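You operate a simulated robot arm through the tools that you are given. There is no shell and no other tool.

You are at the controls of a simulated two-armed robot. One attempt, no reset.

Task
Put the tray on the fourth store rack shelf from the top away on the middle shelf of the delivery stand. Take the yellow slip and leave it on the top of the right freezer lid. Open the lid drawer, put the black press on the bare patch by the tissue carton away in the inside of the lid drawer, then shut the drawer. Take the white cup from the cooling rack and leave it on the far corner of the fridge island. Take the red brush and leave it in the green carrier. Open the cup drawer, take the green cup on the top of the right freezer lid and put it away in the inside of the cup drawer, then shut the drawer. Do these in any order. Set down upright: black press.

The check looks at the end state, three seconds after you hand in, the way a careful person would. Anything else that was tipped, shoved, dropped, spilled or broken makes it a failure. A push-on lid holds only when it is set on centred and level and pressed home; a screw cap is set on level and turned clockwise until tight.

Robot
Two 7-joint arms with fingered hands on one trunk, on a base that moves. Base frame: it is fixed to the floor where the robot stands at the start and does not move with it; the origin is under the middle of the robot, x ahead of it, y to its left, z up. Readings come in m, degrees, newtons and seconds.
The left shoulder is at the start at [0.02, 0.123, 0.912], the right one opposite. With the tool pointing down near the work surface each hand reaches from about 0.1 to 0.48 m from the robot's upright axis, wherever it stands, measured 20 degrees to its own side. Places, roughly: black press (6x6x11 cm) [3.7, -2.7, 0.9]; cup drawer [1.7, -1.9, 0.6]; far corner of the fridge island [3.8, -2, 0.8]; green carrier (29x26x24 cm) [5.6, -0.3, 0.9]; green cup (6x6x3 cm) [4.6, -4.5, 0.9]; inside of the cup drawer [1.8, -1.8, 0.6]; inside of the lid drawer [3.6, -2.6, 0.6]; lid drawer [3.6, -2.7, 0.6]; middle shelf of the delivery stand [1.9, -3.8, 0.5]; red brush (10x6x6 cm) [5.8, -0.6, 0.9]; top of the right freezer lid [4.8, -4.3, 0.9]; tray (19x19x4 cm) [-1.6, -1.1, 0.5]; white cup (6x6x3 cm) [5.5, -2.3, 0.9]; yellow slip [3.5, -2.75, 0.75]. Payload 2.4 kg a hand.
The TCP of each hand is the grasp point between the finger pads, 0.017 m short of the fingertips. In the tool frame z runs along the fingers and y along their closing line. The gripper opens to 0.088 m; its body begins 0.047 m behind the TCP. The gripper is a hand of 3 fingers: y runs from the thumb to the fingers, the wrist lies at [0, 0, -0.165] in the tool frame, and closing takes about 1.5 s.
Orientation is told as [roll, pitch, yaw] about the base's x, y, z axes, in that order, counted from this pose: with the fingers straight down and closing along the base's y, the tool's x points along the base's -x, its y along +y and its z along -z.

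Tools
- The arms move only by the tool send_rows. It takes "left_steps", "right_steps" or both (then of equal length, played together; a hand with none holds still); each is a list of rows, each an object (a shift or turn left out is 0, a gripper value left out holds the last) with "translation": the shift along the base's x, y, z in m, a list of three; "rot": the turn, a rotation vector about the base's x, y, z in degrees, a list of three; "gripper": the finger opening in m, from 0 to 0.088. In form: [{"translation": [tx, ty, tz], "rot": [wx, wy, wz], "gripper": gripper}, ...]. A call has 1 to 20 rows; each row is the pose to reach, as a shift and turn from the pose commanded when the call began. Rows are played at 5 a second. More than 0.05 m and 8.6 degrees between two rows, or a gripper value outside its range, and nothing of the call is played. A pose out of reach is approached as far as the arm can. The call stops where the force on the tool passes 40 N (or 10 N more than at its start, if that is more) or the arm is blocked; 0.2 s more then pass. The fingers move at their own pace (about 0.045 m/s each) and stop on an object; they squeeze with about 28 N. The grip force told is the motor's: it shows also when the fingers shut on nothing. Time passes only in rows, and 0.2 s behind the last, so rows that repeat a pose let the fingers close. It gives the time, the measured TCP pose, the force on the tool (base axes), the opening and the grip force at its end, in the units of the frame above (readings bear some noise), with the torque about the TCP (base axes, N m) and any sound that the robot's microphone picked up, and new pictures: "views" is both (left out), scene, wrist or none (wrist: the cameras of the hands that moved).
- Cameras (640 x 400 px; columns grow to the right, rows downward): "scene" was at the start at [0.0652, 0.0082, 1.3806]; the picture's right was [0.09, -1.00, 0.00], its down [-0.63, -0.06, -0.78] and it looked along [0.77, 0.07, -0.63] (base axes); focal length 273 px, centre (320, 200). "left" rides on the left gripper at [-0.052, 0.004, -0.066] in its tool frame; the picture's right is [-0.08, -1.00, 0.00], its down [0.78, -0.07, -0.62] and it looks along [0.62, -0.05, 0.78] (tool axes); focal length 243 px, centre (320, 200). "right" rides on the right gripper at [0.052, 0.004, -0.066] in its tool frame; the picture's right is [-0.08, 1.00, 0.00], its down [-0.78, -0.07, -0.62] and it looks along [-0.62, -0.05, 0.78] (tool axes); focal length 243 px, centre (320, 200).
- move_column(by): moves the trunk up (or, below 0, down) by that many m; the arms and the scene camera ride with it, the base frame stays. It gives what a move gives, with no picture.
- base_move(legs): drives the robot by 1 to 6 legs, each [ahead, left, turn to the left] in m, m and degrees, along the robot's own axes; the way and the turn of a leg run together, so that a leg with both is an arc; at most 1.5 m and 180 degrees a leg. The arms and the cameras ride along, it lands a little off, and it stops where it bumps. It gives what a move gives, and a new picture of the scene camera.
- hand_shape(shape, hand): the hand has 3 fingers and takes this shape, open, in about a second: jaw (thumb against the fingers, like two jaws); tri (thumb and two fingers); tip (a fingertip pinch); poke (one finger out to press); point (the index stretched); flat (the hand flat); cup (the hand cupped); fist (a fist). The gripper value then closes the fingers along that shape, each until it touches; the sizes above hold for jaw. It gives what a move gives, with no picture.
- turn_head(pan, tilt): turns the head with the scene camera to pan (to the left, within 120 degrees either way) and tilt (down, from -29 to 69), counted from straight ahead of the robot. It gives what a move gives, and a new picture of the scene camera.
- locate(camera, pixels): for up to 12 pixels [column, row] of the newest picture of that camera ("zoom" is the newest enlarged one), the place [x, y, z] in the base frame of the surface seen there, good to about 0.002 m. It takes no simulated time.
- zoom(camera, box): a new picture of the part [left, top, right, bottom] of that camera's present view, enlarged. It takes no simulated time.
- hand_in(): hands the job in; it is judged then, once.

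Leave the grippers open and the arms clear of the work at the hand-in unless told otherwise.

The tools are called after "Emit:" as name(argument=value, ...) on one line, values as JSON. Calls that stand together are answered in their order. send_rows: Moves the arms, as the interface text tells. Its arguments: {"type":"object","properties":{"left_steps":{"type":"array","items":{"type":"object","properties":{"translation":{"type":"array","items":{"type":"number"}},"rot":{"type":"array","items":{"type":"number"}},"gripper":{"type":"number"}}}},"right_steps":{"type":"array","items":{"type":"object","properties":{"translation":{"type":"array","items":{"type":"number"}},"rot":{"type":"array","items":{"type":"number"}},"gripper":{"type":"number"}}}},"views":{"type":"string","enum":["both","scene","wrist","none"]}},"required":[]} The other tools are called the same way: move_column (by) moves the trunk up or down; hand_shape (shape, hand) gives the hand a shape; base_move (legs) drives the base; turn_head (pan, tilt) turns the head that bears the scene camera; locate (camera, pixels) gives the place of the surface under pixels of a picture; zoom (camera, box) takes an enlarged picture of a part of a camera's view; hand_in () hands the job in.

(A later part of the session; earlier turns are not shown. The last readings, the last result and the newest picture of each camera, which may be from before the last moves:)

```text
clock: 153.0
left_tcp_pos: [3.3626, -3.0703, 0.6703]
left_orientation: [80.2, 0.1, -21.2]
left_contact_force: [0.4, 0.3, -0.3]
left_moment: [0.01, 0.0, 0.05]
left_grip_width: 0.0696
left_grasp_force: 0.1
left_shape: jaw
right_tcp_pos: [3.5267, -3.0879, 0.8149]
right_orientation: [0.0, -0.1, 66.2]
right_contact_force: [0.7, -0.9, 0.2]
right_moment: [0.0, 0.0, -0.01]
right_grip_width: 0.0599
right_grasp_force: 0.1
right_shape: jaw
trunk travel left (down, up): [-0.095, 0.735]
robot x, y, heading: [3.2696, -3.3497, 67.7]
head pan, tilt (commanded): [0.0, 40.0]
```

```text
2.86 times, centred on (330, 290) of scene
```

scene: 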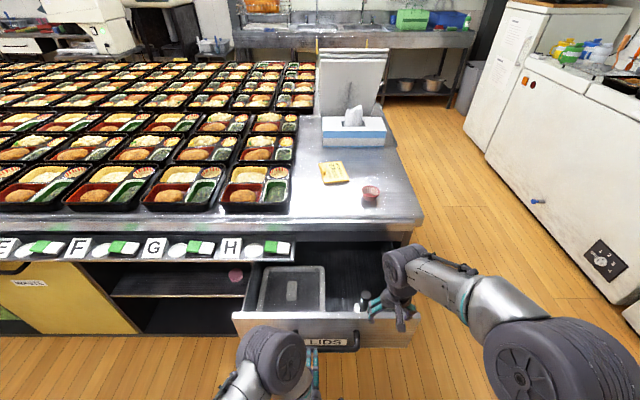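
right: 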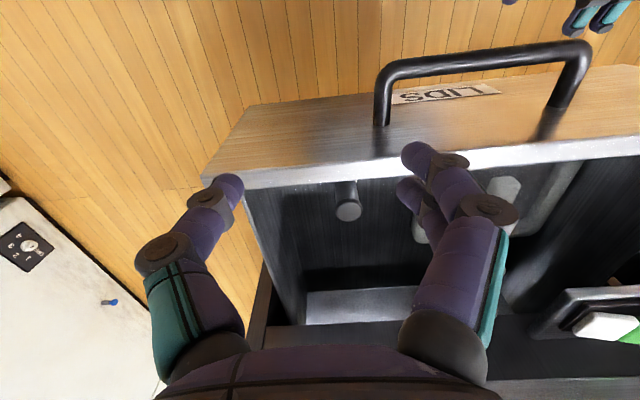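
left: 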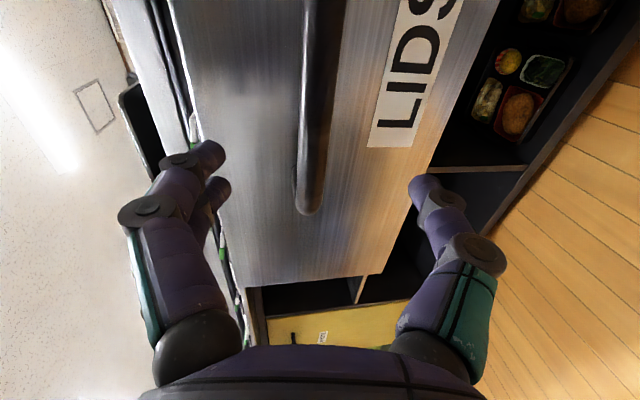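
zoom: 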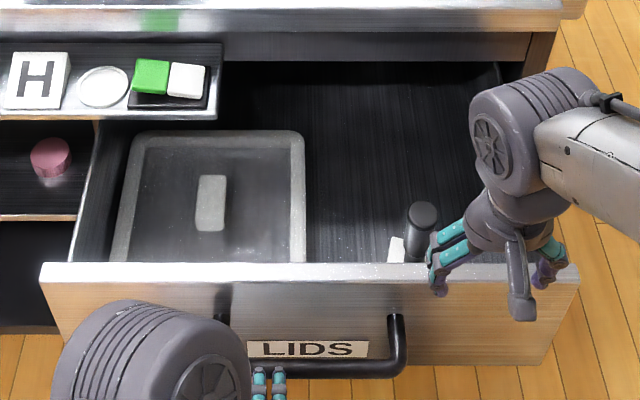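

The press stands upright in the drawer. Before shutting, I'll measure the handle bar's present place with the right camera.

Emit:
locate(camera="right", pixels=[[385, 75], [480, 58], [570, 48], [480, 65], [480, 110], [420, 150], [348, 205]])

Emit:
locate(camera="left", pixels=[[310, 150], [320, 50], [240, 60], [400, 100], [350, 150], [302, 200]])

```text
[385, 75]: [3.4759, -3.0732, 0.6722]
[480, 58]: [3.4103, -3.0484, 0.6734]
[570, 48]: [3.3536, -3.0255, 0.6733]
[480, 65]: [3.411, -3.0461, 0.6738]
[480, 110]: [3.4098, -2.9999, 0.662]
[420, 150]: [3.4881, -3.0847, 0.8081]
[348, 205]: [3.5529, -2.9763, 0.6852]
```

```text
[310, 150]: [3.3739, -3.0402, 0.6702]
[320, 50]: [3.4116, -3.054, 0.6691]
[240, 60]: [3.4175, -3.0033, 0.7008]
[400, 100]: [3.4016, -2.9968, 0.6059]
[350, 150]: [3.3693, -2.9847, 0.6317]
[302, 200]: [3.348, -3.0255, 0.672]
```

The bar's centre is at (3.413,-3.049,0.673). I'll slide the left hand over it and grip it again.

Emit:
send_rows(left_steps=[{"translation": [0.015, -0.006, 0.002], "gripper": 0.07}, {"translation": [0.0305, -0.0126, 0.003]}, {"translation": [0.041, 0.014, 0.003]}, {"translation": [0.0525, 0.041, 0.003]}, {"translation": [0.0525, 0.041, 0.003], "gripper": 0.03}, {"translation": [0.0525, 0.041, 0.003], "gripper": 0.005}, {"translation": [0.0525, 0.041, 0.003], "gripper": 0.005}, {"translation": [0.0525, 0.041, 0.003], "gripper": 0.005}, {"translation": [0.0525, 0.041, 0.003], "gripper": 0.005}], views="wrist")

```text
clock: 155.0
left_tcp_pos: [3.4148, -3.0299, 0.6744]
left_orientation: [80.3, 0.1, -21.2]
left_contact_force: [0.3, 0.1, -0.3]
left_moment: [0.0, 0.0, 0.03]
left_grip_width: 0.0054
left_grasp_force: 0.0
left_shape: jaw
right_tcp_pos: [3.5271, -3.0872, 0.8149]
right_orientation: [0.1, 0.0, 66.3]
right_contact_force: [-0.6, -0.3, -0.5]
right_moment: [-0.01, -0.02, -0.03]
right_grip_width: 0.0598
right_grasp_force: 0.2
right_shape: jaw
trunk travel left (down, up): [-0.095, 0.735]
robot x, y, heading: [3.2688, -3.3462, 67.6]
head pan, tilt (commanded): [0.0, 40.0]
```

left: 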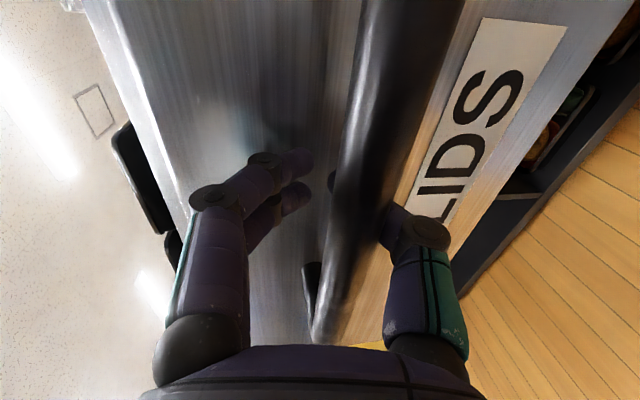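

The hand encloses the bar. I'll push the drawer home slowly, 2 cm a row.

Emit:
send_rows(left_steps=[{"translation": [0.0076, 0.0185, 0]}, {"translation": [0.0152, 0.037, 0]}, {"translation": [0.0229, 0.0555, 0]}, {"translation": [0.0305, 0.074, 0]}, {"translation": [0.0381, 0.0925, 0]}, {"translation": [0.0457, 0.111, 0]}, {"translation": [0.0533, 0.1295, 0]}, {"translation": [0.061, 0.148, 0]}, {"translation": [0.0686, 0.1665, 0]}, {"translation": [0.0743, 0.181, 0]}], views="both")

```text
clock: 157.2
left_tcp_pos: [3.4903, -2.8486, 0.6767]
left_orientation: [80.2, 0.2, -21.3]
left_contact_force: [-1.7, -1.8, -1.4]
left_moment: [0.02, -0.02, 0.02]
left_grip_width: 0.0053
left_grasp_force: 0.0
left_shape: jaw
right_tcp_pos: [3.5267, -3.0873, 0.8146]
right_orientation: [0.2, 0.0, 66.2]
right_contact_force: [-0.2, -0.2, 0.2]
right_moment: [0.0, -0.01, 0.01]
right_grip_width: 0.0597
right_grasp_force: 0.1
right_shape: jaw
trunk travel left (down, up): [-0.095, 0.735]
robot x, y, heading: [3.2631, -3.3463, 67.5]
head pan, tilt (commanded): [0.0, 40.0]
```

scene: 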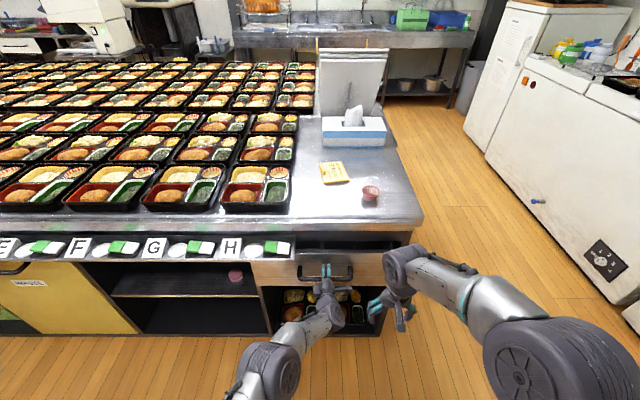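
left: 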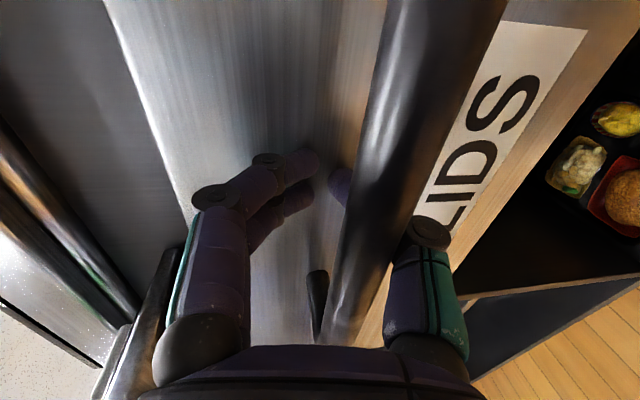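

Nearly shut. I'll keep pushing in small steps until it stops.

Emit:
send_rows(left_steps=[{"translation": [0.0038, 0.0093, -0.002]}, {"translation": [0.0076, 0.0185, -0.003]}, {"translation": [0.0114, 0.0278, -0.003]}, {"translation": [0.0152, 0.037, -0.003]}, {"translation": [0.019, 0.0463, -0.003]}], views="both")

```text
clock: 158.4
left_tcp_pos: [3.491, -2.8296, 0.6804]
left_orientation: [80.3, 0.2, -21.2]
left_contact_force: [2.7, -4.0, -7.8]
left_moment: [0.15, -0.14, 0.09]
left_grip_width: 0.0064
left_grasp_force: 0.1
left_shape: jaw
left hand out of reach, approached as far as the arm can: row 2, 3, 4, 5
right_tcp_pos: [3.5276, -3.0866, 0.8147]
right_orientation: [0.0, 0.1, 66.3]
right_contact_force: [-0.5, -0.6, 0.0]
right_moment: [-0.02, 0.06, 0.0]
right_grip_width: 0.0596
right_grasp_force: 0.1
right_shape: jaw
trunk travel left (down, up): [-0.095, 0.735]
robot x, y, heading: [3.2678, -3.3445, 67.3]
head pan, tilt (commanded): [0.0, 40.0]
```

scene: 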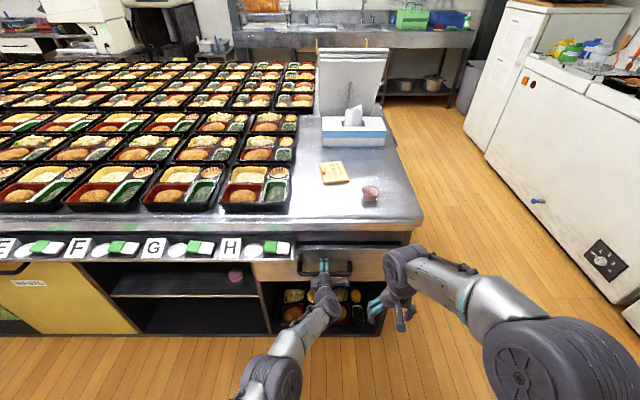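
left: 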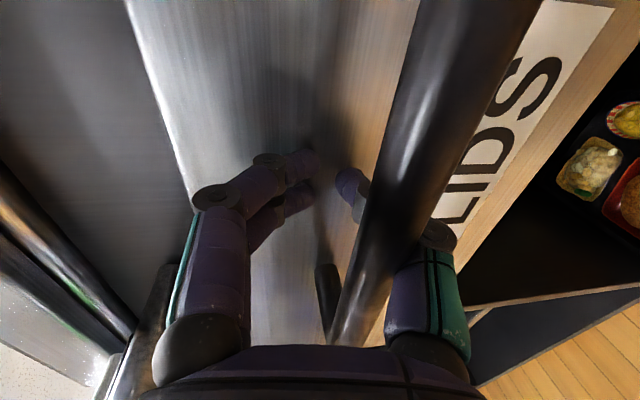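

The left arm is at its reach limit. I'll measure how far the drawer face is from flush.

Emit:
locate(camera="left", pixels=[[430, 120], [370, 280], [300, 60], [420, 60], [60, 60], [180, 100], [560, 60]])

Emit:
zoom(camera="scene", box=[250, 200, 430, 330])

```text
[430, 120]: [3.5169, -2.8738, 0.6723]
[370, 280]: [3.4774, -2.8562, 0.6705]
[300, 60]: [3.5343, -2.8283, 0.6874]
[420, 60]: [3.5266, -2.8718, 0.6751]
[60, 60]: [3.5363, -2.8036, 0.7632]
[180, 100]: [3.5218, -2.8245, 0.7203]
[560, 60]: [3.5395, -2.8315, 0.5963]
```

```text
3.08 times, centred on (340, 265) of scene
```

zoom: 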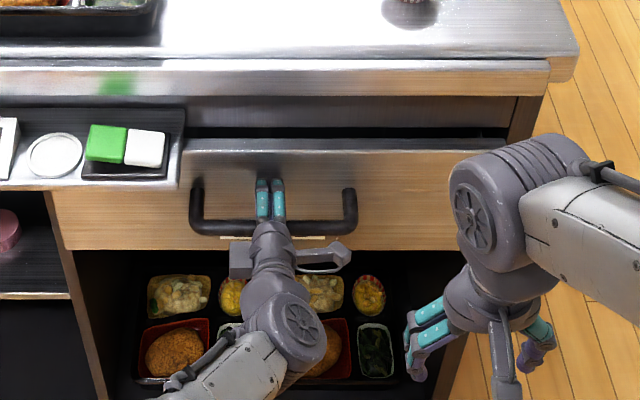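

It is still about 2.3 cm from flush. I'll nudge the base ahead 2 cm with the hand held against the handle.

Emit:
base_move(legs=[[0.022, 0, 0]])

Emit:
zoom(camera="scene", box=[250, 200, 430, 330])

```text
clock: 159.2
left_tcp_pos: [3.4998, -2.8093, 0.6768]
left_orientation: [79.8, 0.1, -21.3]
left_contact_force: [2.3, -2.0, -35.9]
left_moment: [0.72, -0.34, 0.08]
left_grip_width: 0.0002
left_grasp_force: 28.3
left_shape: jaw
right_tcp_pos: [3.5364, -3.0654, 0.8143]
right_orientation: [0.1, 0.2, 66.2]
right_contact_force: [-0.2, 0.1, 0.2]
right_moment: [0.0, -0.02, -0.02]
right_grip_width: 0.0599
right_grasp_force: 0.1
right_shape: jaw
trunk travel left (down, up): [-0.095, 0.735]
robot x, y, heading: [3.2744, -3.323, 67.6]
head pan, tilt (commanded): [0.0, 40.0]
```

scene: 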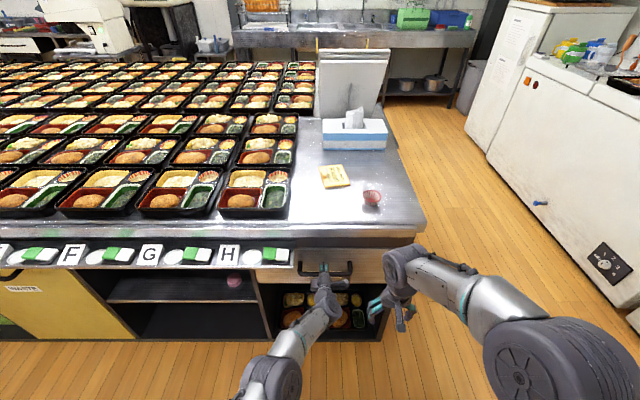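

```text
3.08 times, centred on (340, 265) of scene
```

zoom: 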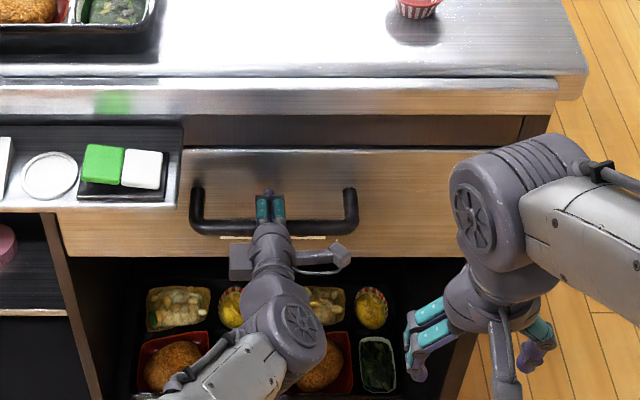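

The face looks flush now. I'll measure to confirm, then ease off and release.

Emit:
locate(camera="zoom", pixels=[[300, 170], [400, 170], [500, 165], [120, 230], [350, 150], [345, 225]])

```text
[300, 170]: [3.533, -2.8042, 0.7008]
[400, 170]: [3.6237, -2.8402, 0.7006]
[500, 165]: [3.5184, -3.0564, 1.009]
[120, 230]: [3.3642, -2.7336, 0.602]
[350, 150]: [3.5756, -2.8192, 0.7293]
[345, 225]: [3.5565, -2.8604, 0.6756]
```

The drawer is closed to within about 1 mm. I'll open the left fingers and withdraw straight back.

Emit:
send_rows(left_steps=[{"gripper": 0.03}, {"gripper": 0.06}, {"gripper": 0.075}, {"gripper": 0.075}, {"gripper": 0.075}, {"translation": [-0.011, -0.028, 0]}, {"translation": [-0.023, -0.056, 0]}, {"translation": [-0.034, -0.083, 0]}, {"translation": [-0.046, -0.111, 0]}, {"translation": [-0.061, -0.148, 0]}], views="both")

Emit:
zoom(camera="scene", box=[250, 200, 430, 330])

Emit:
locate(camera="zoom", pixels=[[300, 170], [400, 170], [350, 150], [275, 228]])

```text
clock: 161.4
left_tcp_pos: [3.437, -2.9571, 0.6789]
left_orientation: [80.0, 0.0, -21.1]
left_contact_force: [0.6, 0.8, 0.8]
left_moment: [-0.01, 0.05, -0.01]
left_grip_width: 0.075
left_grasp_force: 0.2
left_shape: jaw
right_tcp_pos: [3.535, -3.0677, 0.8162]
right_orientation: [0.1, 0.0, 66.3]
right_contact_force: [-0.6, -0.6, -0.5]
right_moment: [-0.01, 0.02, 0.03]
right_grip_width: 0.0596
right_grasp_force: 0.0
right_shape: jaw
trunk travel left (down, up): [-0.095, 0.735]
robot x, y, heading: [3.2738, -3.329, 67.8]
head pan, tilt (commanded): [0.0, 40.0]
```

scene: 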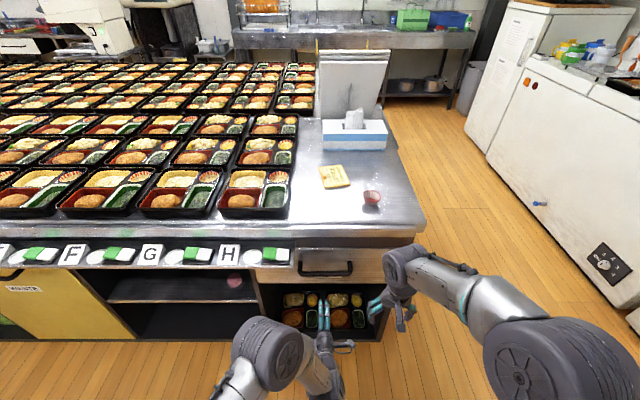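
left: 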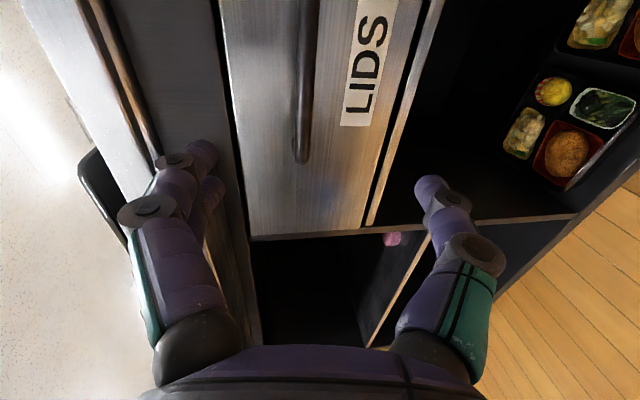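

```text
3.08 times, centred on (340, 265) of scene
```

zoom: 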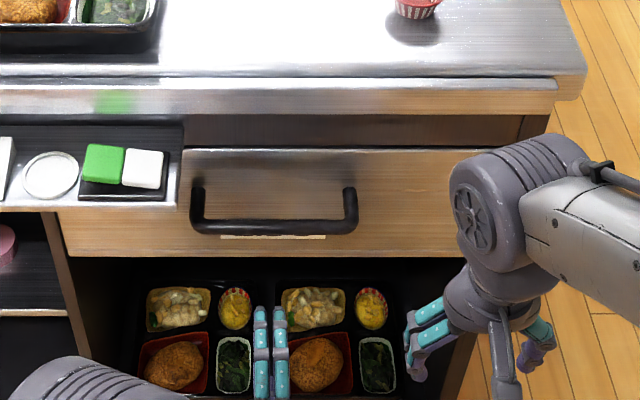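

```text
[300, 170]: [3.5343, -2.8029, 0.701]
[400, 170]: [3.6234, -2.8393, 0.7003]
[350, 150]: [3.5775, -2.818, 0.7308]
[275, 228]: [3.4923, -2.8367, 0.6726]
```

The lid drawer is shut with the press inside. Next is the yellow order slip on the island top. I'll bring the left hand back to the neutral, downward pose and raise the trunk.

Emit:
send_rows(left_steps=[{"translation": [-0.01, -0.02, 0], "rot": [-7.4, 3.05, 0]}, {"translation": [-0.02, -0.04, 0], "rot": [-14.8, 6.1, 0]}, {"translation": [-0.03, -0.06, 0], "rot": [-22.2, 9.15, 0]}, {"translation": [-0.04, -0.08, 0], "rot": [-29.6, 12.2, 0]}, {"translation": [-0.05, -0.1, 0], "rot": [-37, 15.25, 0]}, {"translation": [-0.06, -0.11, 0], "rot": [-44.4, 18.3, 0]}, {"translation": [-0.07, -0.11, 0], "rot": [-51.8, 21.35, 0]}, {"translation": [-0.08, -0.11, 0], "rot": [-59.2, 24.4, 0]}, {"translation": [-0.1, -0.11, 0], "rot": [-66.6, 27.45, 0]}, {"translation": [-0.12, -0.11, 0], "rot": [-74, 30.5, 0]}], views="none")

Emit:
send_rows(left_steps=[{"rot": [0, 0, 8.2]}, {"rot": [0, 0, 16.4]}, {"rot": [0, 0, 24.6]}, {"rot": [0, 0, 32.8]}, {"rot": [0, 0, 41]}, {"rot": [0, 0, 49.2]}, {"rot": [0, 0, 57.4]}, {"rot": [0, 0, 65.6]}, {"rot": [0, 0, 73.8]}, {"rot": [0, 0, 82]}, {"rot": [0, 0, 88.7]}], views="none")

Emit:
move_column(by=0.25)

```text
clock: 163.6
left_tcp_pos: [3.3177, -3.0668, 0.6789]
left_orientation: [-0.2, 1.2, -22.2]
left_contact_force: [-0.4, -0.2, 0.2]
left_moment: [0.0, 0.01, -0.01]
left_grip_width: 0.075
left_grasp_force: 0.2
left_shape: jaw
right_tcp_pos: [3.5357, -3.0682, 0.8145]
right_orientation: [0.1, 0.0, 66.3]
right_contact_force: [0.7, 0.4, 0.0]
right_moment: [-0.01, 0.0, 0.01]
right_grip_width: 0.0599
right_grasp_force: 0.1
right_shape: jaw
trunk travel left (down, up): [-0.095, 0.735]
robot x, y, heading: [3.2736, -3.3259, 67.5]
head pan, tilt (commanded): [0.0, 40.0]
```

```text
clock: 166.0
left_tcp_pos: [3.3191, -3.0683, 0.679]
left_orientation: [-0.2, 1.2, 66.5]
left_contact_force: [0.1, 0.0, 0.3]
left_moment: [0.0, -0.03, 0.0]
left_grip_width: 0.0748
left_grasp_force: 0.1
left_shape: jaw
right_tcp_pos: [3.535, -3.0671, 0.8153]
right_orientation: [0.2, 0.1, 66.2]
right_contact_force: [0.1, -0.1, 0.6]
right_moment: [0.01, -0.03, -0.03]
right_grip_width: 0.0595
right_grasp_force: 0.1
right_shape: jaw
trunk travel left (down, up): [-0.095, 0.735]
robot x, y, heading: [3.2771, -3.3237, 67.6]
head pan, tilt (commanded): [0.0, 40.0]
```

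```text
clock: 168.6
left_tcp_pos: [3.3176, -3.0686, 0.9283]
left_orientation: [-0.1, 1.2, 66.3]
left_contact_force: [0.3, 1.4, -0.5]
left_moment: [0.0, -0.04, -0.01]
left_grip_width: 0.0748
left_grasp_force: 0.0
left_shape: jaw
right_tcp_pos: [3.5374, -3.0675, 1.0665]
right_orientation: [0.1, 0.0, 66.3]
right_contact_force: [0.6, 0.7, -0.5]
right_moment: [-0.04, 0.01, -0.01]
right_grip_width: 0.0597
right_grasp_force: 0.0
right_shape: jaw
trunk travel left (down, up): [-0.345, 0.485]
robot x, y, heading: [3.2742, -3.3255, 67.6]
head pan, tilt (commanded): [0.0, 40.0]
```

I'll raise the left hand above the trays, then move up to the island so the right hand can reach the slip.

Emit:
send_rows(left_steps=[{"translation": [-0.01, -0.02, 0.04]}, {"translation": [-0.015, -0.035, 0.08]}, {"translation": [-0.02, -0.05, 0.12]}], views="none")

Emit:
base_move(legs=[[0, 0.09, 0], [0.28, 0, 0]])

Emit:
turn_head(pan=-10, tilt=55)

Emit:
zoom(camera="right", box=[0, 0, 640, 400])

```text
clock: 169.4
left_tcp_pos: [3.2986, -3.1177, 1.0508]
left_orientation: [0.0, 1.2, 66.3]
left_contact_force: [0.0, -0.6, -0.2]
left_moment: [0.03, 0.02, 0.01]
left_grip_width: 0.0747
left_grasp_force: 0.0
left_shape: jaw
right_tcp_pos: [3.5353, -3.0668, 1.0656]
right_orientation: [0.1, 0.1, 66.2]
right_contact_force: [0.1, 0.8, 1.1]
right_moment: [0.03, 0.01, 0.0]
right_grip_width: 0.0598
right_grasp_force: 0.1
right_shape: jaw
trunk travel left (down, up): [-0.345, 0.485]
robot x, y, heading: [3.2737, -3.33, 67.9]
head pan, tilt (commanded): [0.0, 40.0]
```

```text
clock: 172.1
left_tcp_pos: [3.3216, -2.8204, 1.0507]
left_orientation: [-0.1, 1.3, 66.6]
left_contact_force: [-0.6, 0.2, 0.0]
left_moment: [0.0, 0.02, -0.03]
left_grip_width: 0.0748
left_grasp_force: 0.1
left_shape: jaw
right_tcp_pos: [3.5567, -2.7705, 1.0653]
right_orientation: [0.1, 0.1, 66.6]
right_contact_force: [-0.1, 0.0, -0.1]
right_moment: [0.01, -0.01, 0.01]
right_grip_width: 0.0598
right_grasp_force: 0.0
right_shape: jaw
trunk travel left (down, up): [-0.345, 0.485]
robot x, y, heading: [3.3001, -3.032, 67.8]
head pan, tilt (commanded): [0.0, 40.0]
```

scene: 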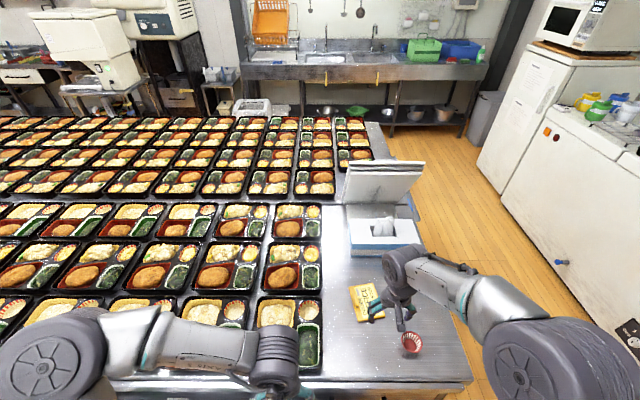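

```text
clock: 172.8
left_tcp_pos: [3.3206, -2.8235, 1.0516]
left_orientation: [-0.1, 1.2, 66.6]
left_contact_force: [-0.4, -0.3, -0.7]
left_moment: [-0.03, -0.02, 0.01]
left_grip_width: 0.0749
left_grasp_force: 0.0
left_shape: jaw
right_tcp_pos: [3.5576, -2.7717, 1.065]
right_orientation: [0.1, 0.0, 66.5]
right_contact_force: [0.0, 0.4, -0.4]
right_moment: [-0.01, 0.01, 0.0]
right_grip_width: 0.0596
right_grasp_force: 0.0
right_shape: jaw
trunk travel left (down, up): [-0.345, 0.485]
robot x, y, heading: [3.2959, -3.0312, 67.8]
head pan, tilt (commanded): [-10.0, 55.0]
```

scene: 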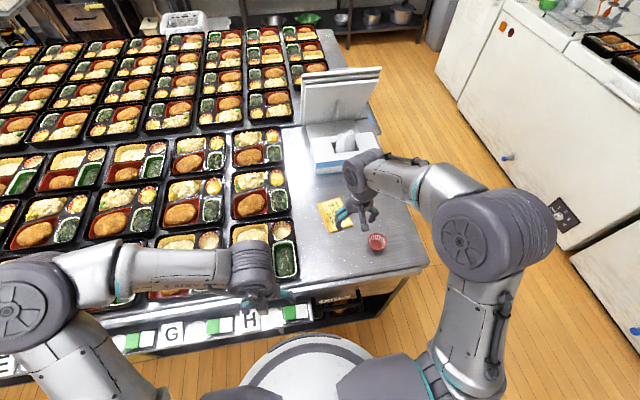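

```text
1.00 times, centred on (320, 200) of right (not enlarged: the box is as wide or as high as the picture)
```

zoom: 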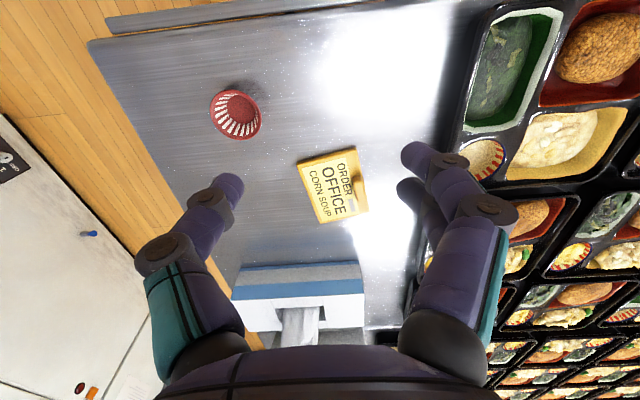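

The slip with its knob (at about (359,190)) is visible in the right camera. I'll refresh that picture and measure the board and knob.

Emit:
send_rows(right_steps=[{"translation": [0, 0, -0.01], "gripper": 0.06}], views="wrist")

Emit:
zoom(camera="right", box=[270, 120, 410, 240])

Emit:
locate(camera="zoom", pixels=[[400, 190], [400, 230], [420, 215], [385, 150], [440, 320], [160, 200], [385, 260], [250, 220], [405, 210], [300, 370]])

```text
clock: 173.2
left_tcp_pos: [3.3205, -2.8214, 1.0515]
left_orientation: [-0.1, 1.2, 66.6]
left_contact_force: [-0.6, 0.2, -0.5]
left_moment: [-0.03, 0.0, 0.0]
left_grip_width: 0.0747
left_grasp_force: 0.0
left_shape: jaw
right_tcp_pos: [3.5578, -2.7716, 1.0547]
right_orientation: [0.1, 0.1, 66.5]
right_contact_force: [1.1, -0.6, -0.6]
right_moment: [-0.01, 0.0, -0.02]
right_grip_width: 0.0599
right_grasp_force: 0.1
right_shape: jaw
trunk travel left (down, up): [-0.345, 0.485]
robot x, y, heading: [3.2976, -3.0329, 67.6]
head pan, tilt (commanded): [-10.0, 55.0]
```

right: 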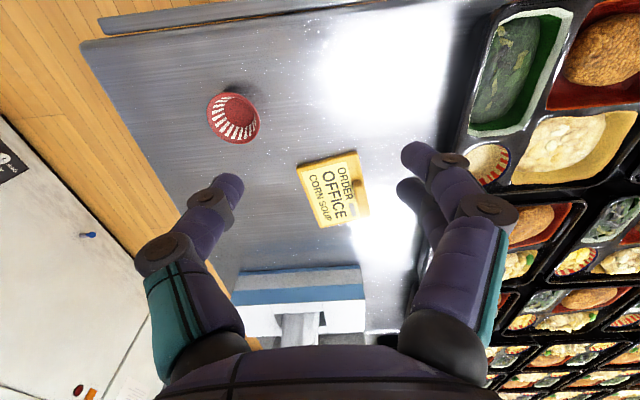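

```text
3.33 times, centred on (340, 180) of right
```

zoom: 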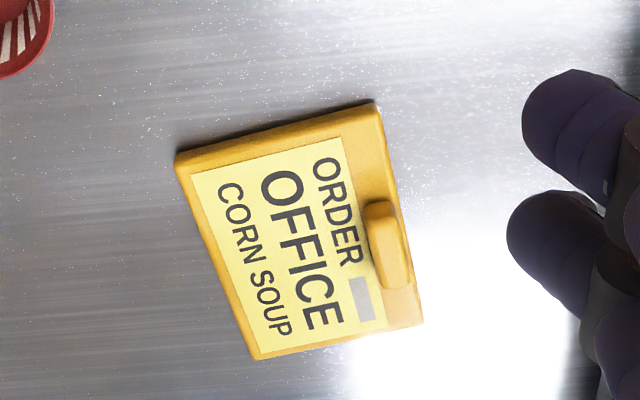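

```text
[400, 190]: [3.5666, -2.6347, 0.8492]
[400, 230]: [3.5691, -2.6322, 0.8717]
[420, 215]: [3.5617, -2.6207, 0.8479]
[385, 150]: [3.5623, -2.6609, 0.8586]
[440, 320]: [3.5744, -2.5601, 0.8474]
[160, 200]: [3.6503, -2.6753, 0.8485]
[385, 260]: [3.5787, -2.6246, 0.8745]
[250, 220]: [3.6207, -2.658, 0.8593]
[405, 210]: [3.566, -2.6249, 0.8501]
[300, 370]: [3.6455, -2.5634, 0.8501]
```

Emit:
locate(camera="zoom", pixels=[[183, 160], [372, 110], [416, 318], [260, 352], [375, 215], [395, 275], [370, 235], [388, 210], [398, 280], [380, 240]])

```text
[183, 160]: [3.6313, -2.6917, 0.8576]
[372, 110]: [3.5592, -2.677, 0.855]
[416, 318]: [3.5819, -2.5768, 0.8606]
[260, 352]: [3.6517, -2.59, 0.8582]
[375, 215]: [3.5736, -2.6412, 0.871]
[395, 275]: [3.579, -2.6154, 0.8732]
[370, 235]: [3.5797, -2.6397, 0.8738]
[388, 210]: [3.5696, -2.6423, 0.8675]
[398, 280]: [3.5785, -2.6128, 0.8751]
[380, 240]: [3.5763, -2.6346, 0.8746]
```

The board is 7.4×10.3 cm, 1 cm thick, with a knob centred at about (3.577,-2.627), top z 0.874, its axis at 77°. I'll turn the right hand 10.7° and come over the knob.

Emit:
send_rows(right_steps=[{"translation": [0.005, 0.036, -0.01], "rot": [0, 0, 3.6], "gripper": 0.045}, {"translation": [0.01, 0.072, -0.03], "rot": [0, 0, 7.2]}, {"translation": [0.015, 0.108, -0.06], "rot": [0, 0, 10.7]}, {"translation": [0.0192, 0.1446, -0.095], "rot": [0, 0, 10.7]}, {"translation": [0.0192, 0.1446, -0.13], "rot": [0, 0, 10.7]}], views="wrist")

```text
refused: row 4 steps farther than a row can; nothing moved
```

Emit:
send_rows(right_steps=[{"translation": [0.005, 0.036, -0.01], "rot": [0, 0, 3.6], "gripper": 0.045}, {"translation": [0.01, 0.072, -0.025], "rot": [0, 0, 7.2]}, {"translation": [0.015, 0.108, -0.045], "rot": [0, 0, 10.7]}, {"translation": [0.0192, 0.1446, -0.065], "rot": [0, 0, 10.7]}, {"translation": [0.0192, 0.1446, -0.1], "rot": [0, 0, 10.7]}, {"translation": [0.0192, 0.1446, -0.13], "rot": [0, 0, 10.7]}], views="wrist")

```text
clock: 174.6
left_tcp_pos: [3.3199, -2.8228, 1.0505]
left_orientation: [-0.1, 1.1, 66.6]
left_contact_force: [0.7, 0.1, 0.1]
left_moment: [0.05, -0.04, -0.02]
left_grip_width: 0.0747
left_grasp_force: 0.0
left_shape: jaw
right_tcp_pos: [3.5742, -2.6315, 0.9251]
right_orientation: [0.1, 0.2, 77.2]
right_contact_force: [0.6, 0.5, -0.2]
right_moment: [0.01, -0.02, 0.01]
right_grip_width: 0.0451
right_grasp_force: 0.1
right_shape: jaw
right hand out of reach, approached as far as the arm can: row 4, 5, 6
trunk travel left (down, up): [-0.345, 0.485]
robot x, y, heading: [3.2971, -3.0322, 67.5]
head pan, tilt (commanded): [-10.0, 55.0]
```

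right: 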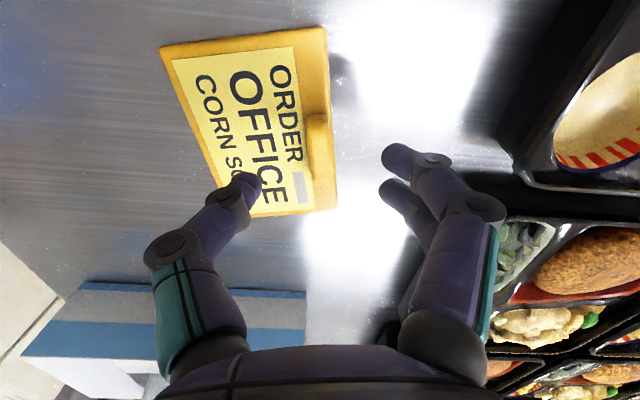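

The arm is just at its reach limit. I'll move the base 2 cm ahead and re-aim.

Emit:
base_move(legs=[[0.025, 0, 0]])

Emit:
send_rows(right_steps=[{"translation": [0, 0, 0.002]}], views="wrist")

Emit:
locate(camera="right", pixels=[[318, 125], [328, 190], [310, 150], [330, 150], [320, 160], [306, 120]])

```text
clock: 175.4
left_tcp_pos: [3.3299, -2.7973, 1.0504]
left_orientation: [-0.1, 1.3, 66.5]
left_contact_force: [-1.3, -0.2, 0.3]
left_moment: [0.0, 0.01, -0.03]
left_grip_width: 0.0748
left_grasp_force: 0.0
left_shape: jaw
right_tcp_pos: [3.5852, -2.6081, 0.9256]
right_orientation: [0.1, 0.1, 77.2]
right_contact_force: [0.5, -1.3, 0.2]
right_moment: [-0.03, 0.02, 0.0]
right_grip_width: 0.0455
right_grasp_force: 0.2
right_shape: jaw
trunk travel left (down, up): [-0.345, 0.485]
robot x, y, heading: [3.3039, -3.0059, 67.9]
head pan, tilt (commanded): [-10.0, 55.0]
```

scene: 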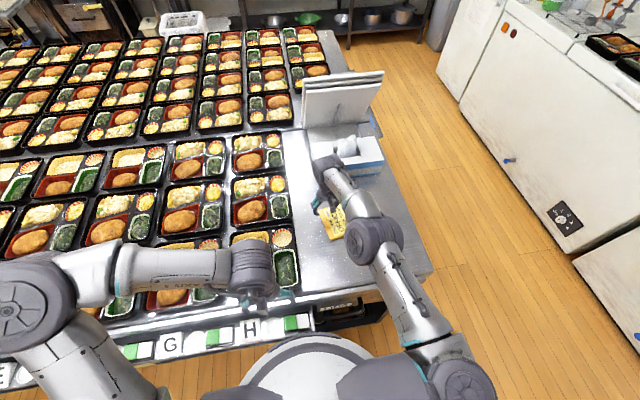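

```text
clock: 175.8
left_tcp_pos: [3.3303, -2.7995, 1.051]
left_orientation: [-0.1, 1.2, 66.6]
left_contact_force: [0.3, 0.3, 0.7]
left_moment: [0.04, 0.01, -0.01]
left_grip_width: 0.0747
left_grasp_force: 0.0
left_shape: jaw
right_tcp_pos: [3.5845, -2.6081, 0.9272]
right_orientation: [0.2, 0.1, 77.2]
right_contact_force: [0.5, 0.1, -0.7]
right_moment: [0.0, 0.04, 0.0]
right_grip_width: 0.0454
right_grasp_force: 0.0
right_shape: jaw
trunk travel left (down, up): [-0.345, 0.485]
robot x, y, heading: [3.3116, -3.0054, 68.1]
head pan, tilt (commanded): [-10.0, 55.0]
```

right: 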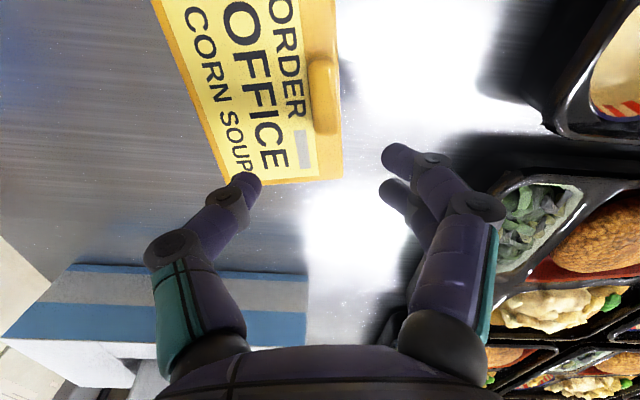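

```text
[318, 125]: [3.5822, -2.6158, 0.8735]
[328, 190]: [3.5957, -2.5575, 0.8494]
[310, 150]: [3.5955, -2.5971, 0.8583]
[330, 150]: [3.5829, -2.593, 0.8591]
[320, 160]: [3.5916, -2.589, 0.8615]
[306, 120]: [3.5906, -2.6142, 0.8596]
```

Emit:
locate(camera="right", pixels=[[322, 65], [322, 95], [325, 128], [312, 95], [334, 95], [310, 80], [336, 110]])

```text
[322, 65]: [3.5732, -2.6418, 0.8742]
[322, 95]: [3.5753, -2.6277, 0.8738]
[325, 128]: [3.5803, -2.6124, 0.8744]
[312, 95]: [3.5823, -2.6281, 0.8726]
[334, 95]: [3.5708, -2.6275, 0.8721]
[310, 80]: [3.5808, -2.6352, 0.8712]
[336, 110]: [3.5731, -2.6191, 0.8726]
```

Knob centre (3.577,-2.6275). I'll move over it, descend to z 0.879 and close.

Emit:
send_rows(right_steps=[{"translation": [-0.0077, -0.0194, 0]}, {"translation": [-0.0077, -0.0194, -0.03]}, {"translation": [-0.0077, -0.0194, -0.048]}, {"translation": [-0.0077, -0.0194, -0.048], "gripper": 0.02}, {"translation": [-0.0077, -0.0194, -0.048], "gripper": 0.005}, {"translation": [-0.0077, -0.0194, -0.048], "gripper": 0.0}, {"translation": [-0.0077, -0.0194, -0.048], "gripper": 0.0}, {"translation": [-0.0077, -0.0194, -0.048], "gripper": 0.0}], views="wrist")

```text
clock: 177.6
left_tcp_pos: [3.3306, -2.7983, 1.0506]
left_orientation: [-0.1, 1.2, 66.5]
left_contact_force: [0.6, 0.1, -0.4]
left_moment: [0.04, -0.01, 0.02]
left_grip_width: 0.0747
left_grasp_force: 0.1
left_shape: jaw
right_tcp_pos: [3.576, -2.6288, 0.8805]
right_orientation: [0.1, 0.0, 77.2]
right_contact_force: [0.3, -0.1, 1.0]
right_moment: [0.02, -0.01, 0.01]
right_grip_width: 0.0073
right_grasp_force: 27.7
right_shape: jaw
trunk travel left (down, up): [-0.345, 0.485]
robot x, y, heading: [3.3078, -3.0042, 67.9]
head pan, tilt (commanded): [-10.0, 55.0]
```

right: 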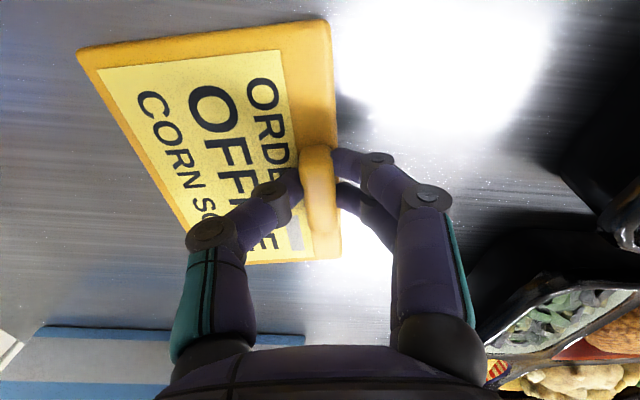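

The knob is held. I'll lift 4 cm and see whether the slip comes along.

Emit:
send_rows(right_steps=[{"translation": [0, 0, 0.01]}, {"translation": [0, 0, 0.025]}, {"translation": [0, 0, 0.04]}], views="both")

```text
clock: 178.4
left_tcp_pos: [3.3296, -2.7988, 1.0506]
left_orientation: [-0.1, 1.2, 66.6]
left_contact_force: [0.0, -0.3, -0.9]
left_moment: [0.0, 0.01, 0.06]
left_grip_width: 0.0748
left_grasp_force: 0.1
left_shape: jaw
right_tcp_pos: [3.5748, -2.629, 0.9192]
right_orientation: [0.1, 0.1, 77.3]
right_contact_force: [-0.6, -0.5, -1.3]
right_moment: [0.01, 0.03, -0.01]
right_grip_width: 0.0073
right_grasp_force: 28.0
right_shape: jaw
trunk travel left (down, up): [-0.345, 0.485]
robot x, y, heading: [3.3104, -3.0096, 67.8]
head pan, tilt (commanded): [-10.0, 55.0]
```

scene: 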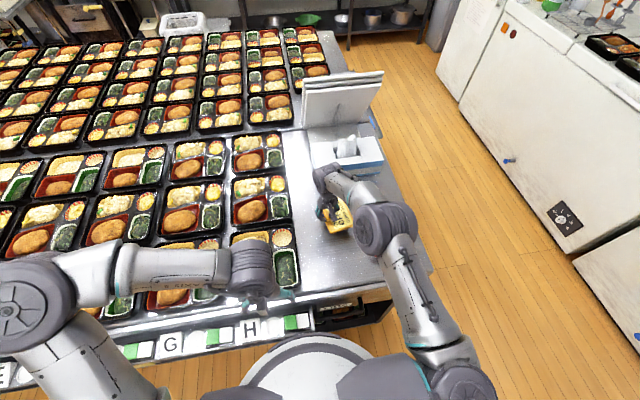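
right: 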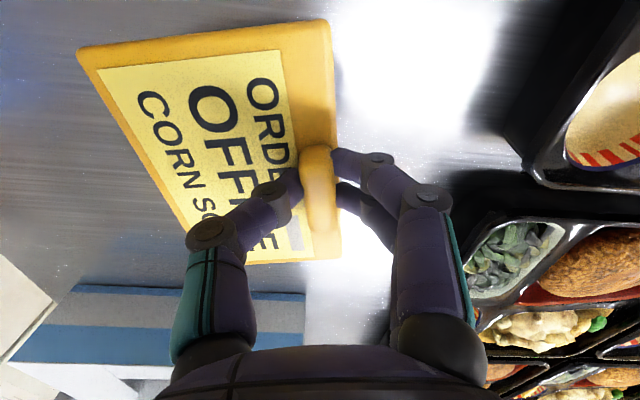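

The slip is held level. I'll raise it, draw it back over the table edge and then back the base off.

Emit:
send_rows(right_steps=[{"translation": [0, 0, 0.035]}, {"translation": [0, 0, 0.07]}, {"translation": [0, 0, 0.1]}, {"translation": [-0.013, -0.032, 0.11]}, {"translation": [-0.026, -0.065, 0.11]}, {"translation": [-0.04, -0.098, 0.11]}, {"translation": [-0.053, -0.13, 0.11]}], views="none")

Emit:
base_move(legs=[[-0.35, 0, 0], [0, 0, -90]])

Emit:
turn_head(pan=-15, tilt=30)

```text
clock: 180.0
left_tcp_pos: [3.3296, -2.7996, 1.0515]
left_orientation: [-0.1, 1.2, 66.6]
left_contact_force: [0.1, -0.5, -0.6]
left_moment: [0.03, 0.02, 0.01]
left_grip_width: 0.0745
left_grasp_force: 0.0
left_shape: jaw
right_tcp_pos: [3.5222, -2.7603, 1.0301]
right_orientation: [0.1, -0.1, 77.2]
right_contact_force: [-0.9, -0.6, -1.1]
right_moment: [-0.01, -0.01, 0.02]
right_grip_width: 0.0073
right_grasp_force: 27.5
right_shape: jaw
trunk travel left (down, up): [-0.345, 0.485]
robot x, y, heading: [3.3062, -3.0092, 67.5]
head pan, tilt (commanded): [-10.0, 55.0]
```

```text
clock: 186.0
left_tcp_pos: [3.385, -3.3447, 1.0515]
left_orientation: [-0.1, 1.2, -22.0]
left_contact_force: [0.6, -0.5, 0.0]
left_moment: [0.02, 0.0, 0.04]
left_grip_width: 0.0749
left_grasp_force: 0.0
left_shape: jaw
right_tcp_pos: [3.4289, -3.536, 1.0317]
right_orientation: [0.1, 0.0, -11.4]
right_contact_force: [-0.2, 0.3, -0.4]
right_moment: [0.03, -0.02, -0.02]
right_grip_width: 0.0071
right_grasp_force: 28.0
right_shape: jaw
trunk travel left (down, up): [-0.345, 0.485]
robot x, y, heading: [3.1745, -3.326, -20.8]
head pan, tilt (commanded): [-10.0, 55.0]
```

scene: 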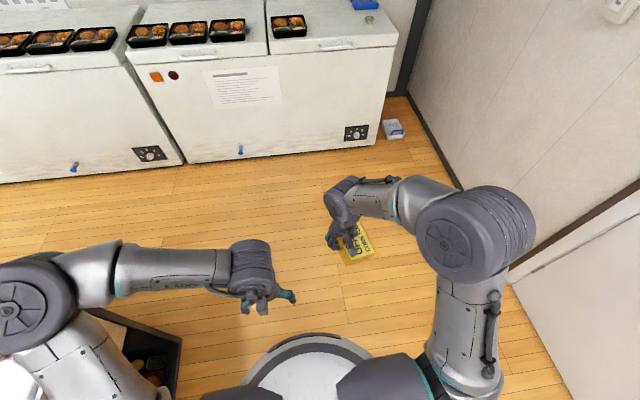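

```text
clock: 186.9
left_tcp_pos: [3.3847, -3.3451, 1.0512]
left_orientation: [-0.1, 1.1, -22.0]
left_contact_force: [-0.8, 0.2, 0.0]
left_moment: [-0.01, -0.01, 0.01]
left_grip_width: 0.0745
left_grasp_force: 0.1
left_shape: jaw
right_tcp_pos: [3.4284, -3.5355, 1.0299]
right_orientation: [0.1, 0.0, -11.5]
right_contact_force: [-0.4, -0.4, -0.5]
right_moment: [-0.02, 0.0, 0.01]
right_grip_width: 0.0071
right_grasp_force: 27.9
right_shape: jaw
trunk travel left (down, up): [-0.345, 0.485]
robot x, y, heading: [3.1766, -3.3245, -20.9]
head pan, tilt (commanded): [-15.0, 30.0]
```

scene: 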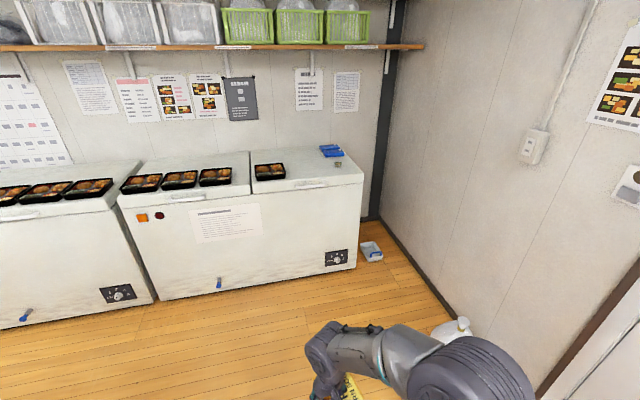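

I can see the right freezer's two lids; the right lid has a tray, blue packs and the green cup. I'll measure them.

Emit:
zoom(camera="scene", box=[230, 130, 390, 230])

Emit:
locate(camera="scene", pixels=[[254, 193], [363, 175], [340, 150], [250, 155], [338, 165], [287, 176], [330, 150], [310, 170], [460, 330], [355, 268], [310, 185]])

```text
4.00 times, centred on (310, 180) of scene
```

zoom: 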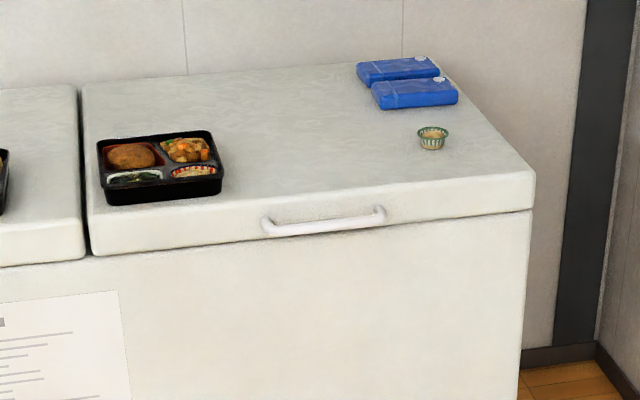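

```text
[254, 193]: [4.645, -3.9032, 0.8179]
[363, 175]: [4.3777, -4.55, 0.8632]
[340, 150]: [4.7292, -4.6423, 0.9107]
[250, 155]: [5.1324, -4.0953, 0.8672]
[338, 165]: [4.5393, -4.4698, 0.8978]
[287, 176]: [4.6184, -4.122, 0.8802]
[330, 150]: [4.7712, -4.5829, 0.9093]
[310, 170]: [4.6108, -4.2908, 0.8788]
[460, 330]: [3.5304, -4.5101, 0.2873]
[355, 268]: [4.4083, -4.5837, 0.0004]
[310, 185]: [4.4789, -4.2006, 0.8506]
```

The lid top is at z≈0.875; there's free room between the tray and the green cup. I'll drive up to the freezer in two stages.

Emit:
base_move(legs=[[0, 0, -1.5], [0.8776, -0.335, 0]])

Emit:
turn_head(pan=0, tilt=40)

```text
clock: 192.2
left_tcp_pos: [4.0697, -3.9921, 1.0505]
left_orientation: [-0.2, 1.1, -23.3]
left_contact_force: [-0.3, 1.0, -0.2]
left_moment: [-0.02, 0.0, -0.02]
left_grip_width: 0.0746
left_grasp_force: 0.1
left_shape: jaw
right_tcp_pos: [4.1102, -4.1828, 1.0306]
right_orientation: [0.1, 0.0, -12.7]
right_contact_force: [-0.4, -0.3, -0.7]
right_moment: [0.0, -0.02, -0.02]
right_grip_width: 0.007
right_grasp_force: 27.5
right_shape: jaw
trunk travel left (down, up): [-0.345, 0.485]
robot x, y, heading: [3.8605, -3.9722, -22.0]
head pan, tilt (commanded): [-15.0, 30.0]
```

scene: 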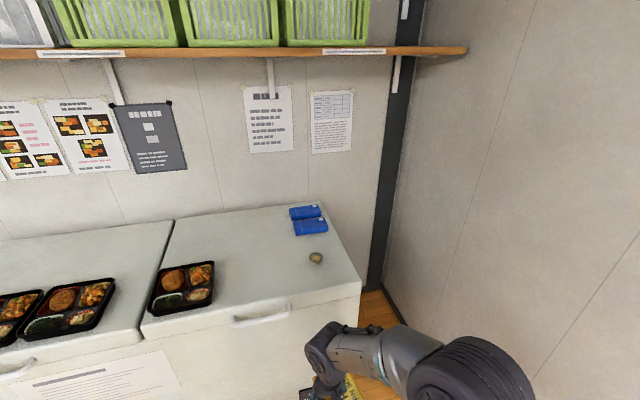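

```text
clock: 193.0
left_tcp_pos: [4.0694, -3.9927, 1.0512]
left_orientation: [-0.2, 1.2, -23.2]
left_contact_force: [0.8, -0.1, -0.5]
left_moment: [-0.04, 0.01, 0.02]
left_grip_width: 0.0747
left_grasp_force: 0.0
left_shape: jaw
right_tcp_pos: [4.1093, -4.1834, 1.0307]
right_orientation: [0.1, 0.1, -12.7]
right_contact_force: [0.6, 0.9, -0.2]
right_moment: [0.03, 0.01, 0.0]
right_grip_width: 0.0072
right_grasp_force: 28.1
right_shape: jaw
trunk travel left (down, up): [-0.345, 0.485]
robot x, y, heading: [3.8604, -3.9669, -22.1]
head pan, tilt (commanded): [0.0, 40.0]
```

scene: 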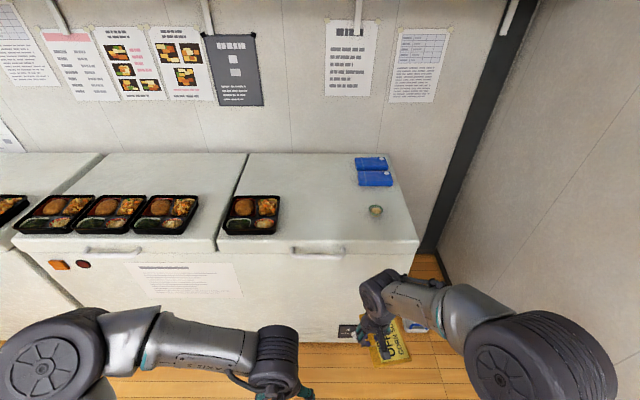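

Emit:
locate(camera="scene", pixels=[[221, 249], [416, 240], [320, 256], [310, 215], [376, 210], [376, 216], [369, 210], [383, 210], [279, 233], [330, 200], [320, 246], [390, 185]])

Emit:
zoom(camera="scene", box=[340, 190, 420, 240])

```text
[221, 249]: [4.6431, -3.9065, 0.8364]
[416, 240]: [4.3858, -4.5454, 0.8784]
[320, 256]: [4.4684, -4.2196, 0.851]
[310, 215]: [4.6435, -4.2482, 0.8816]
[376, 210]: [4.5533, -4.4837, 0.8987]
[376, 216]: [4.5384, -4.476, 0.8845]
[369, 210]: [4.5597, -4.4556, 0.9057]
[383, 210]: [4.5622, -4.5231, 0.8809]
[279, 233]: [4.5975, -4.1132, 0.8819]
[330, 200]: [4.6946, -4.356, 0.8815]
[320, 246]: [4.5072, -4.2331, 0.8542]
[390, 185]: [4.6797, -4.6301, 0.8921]
```

```text
8.00 times, centred on (380, 215) of scene
```

zoom: 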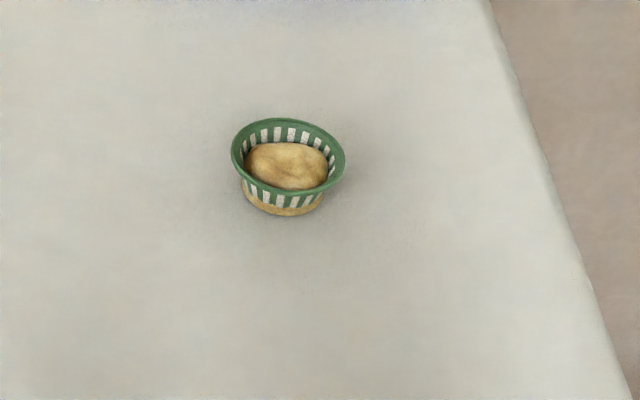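

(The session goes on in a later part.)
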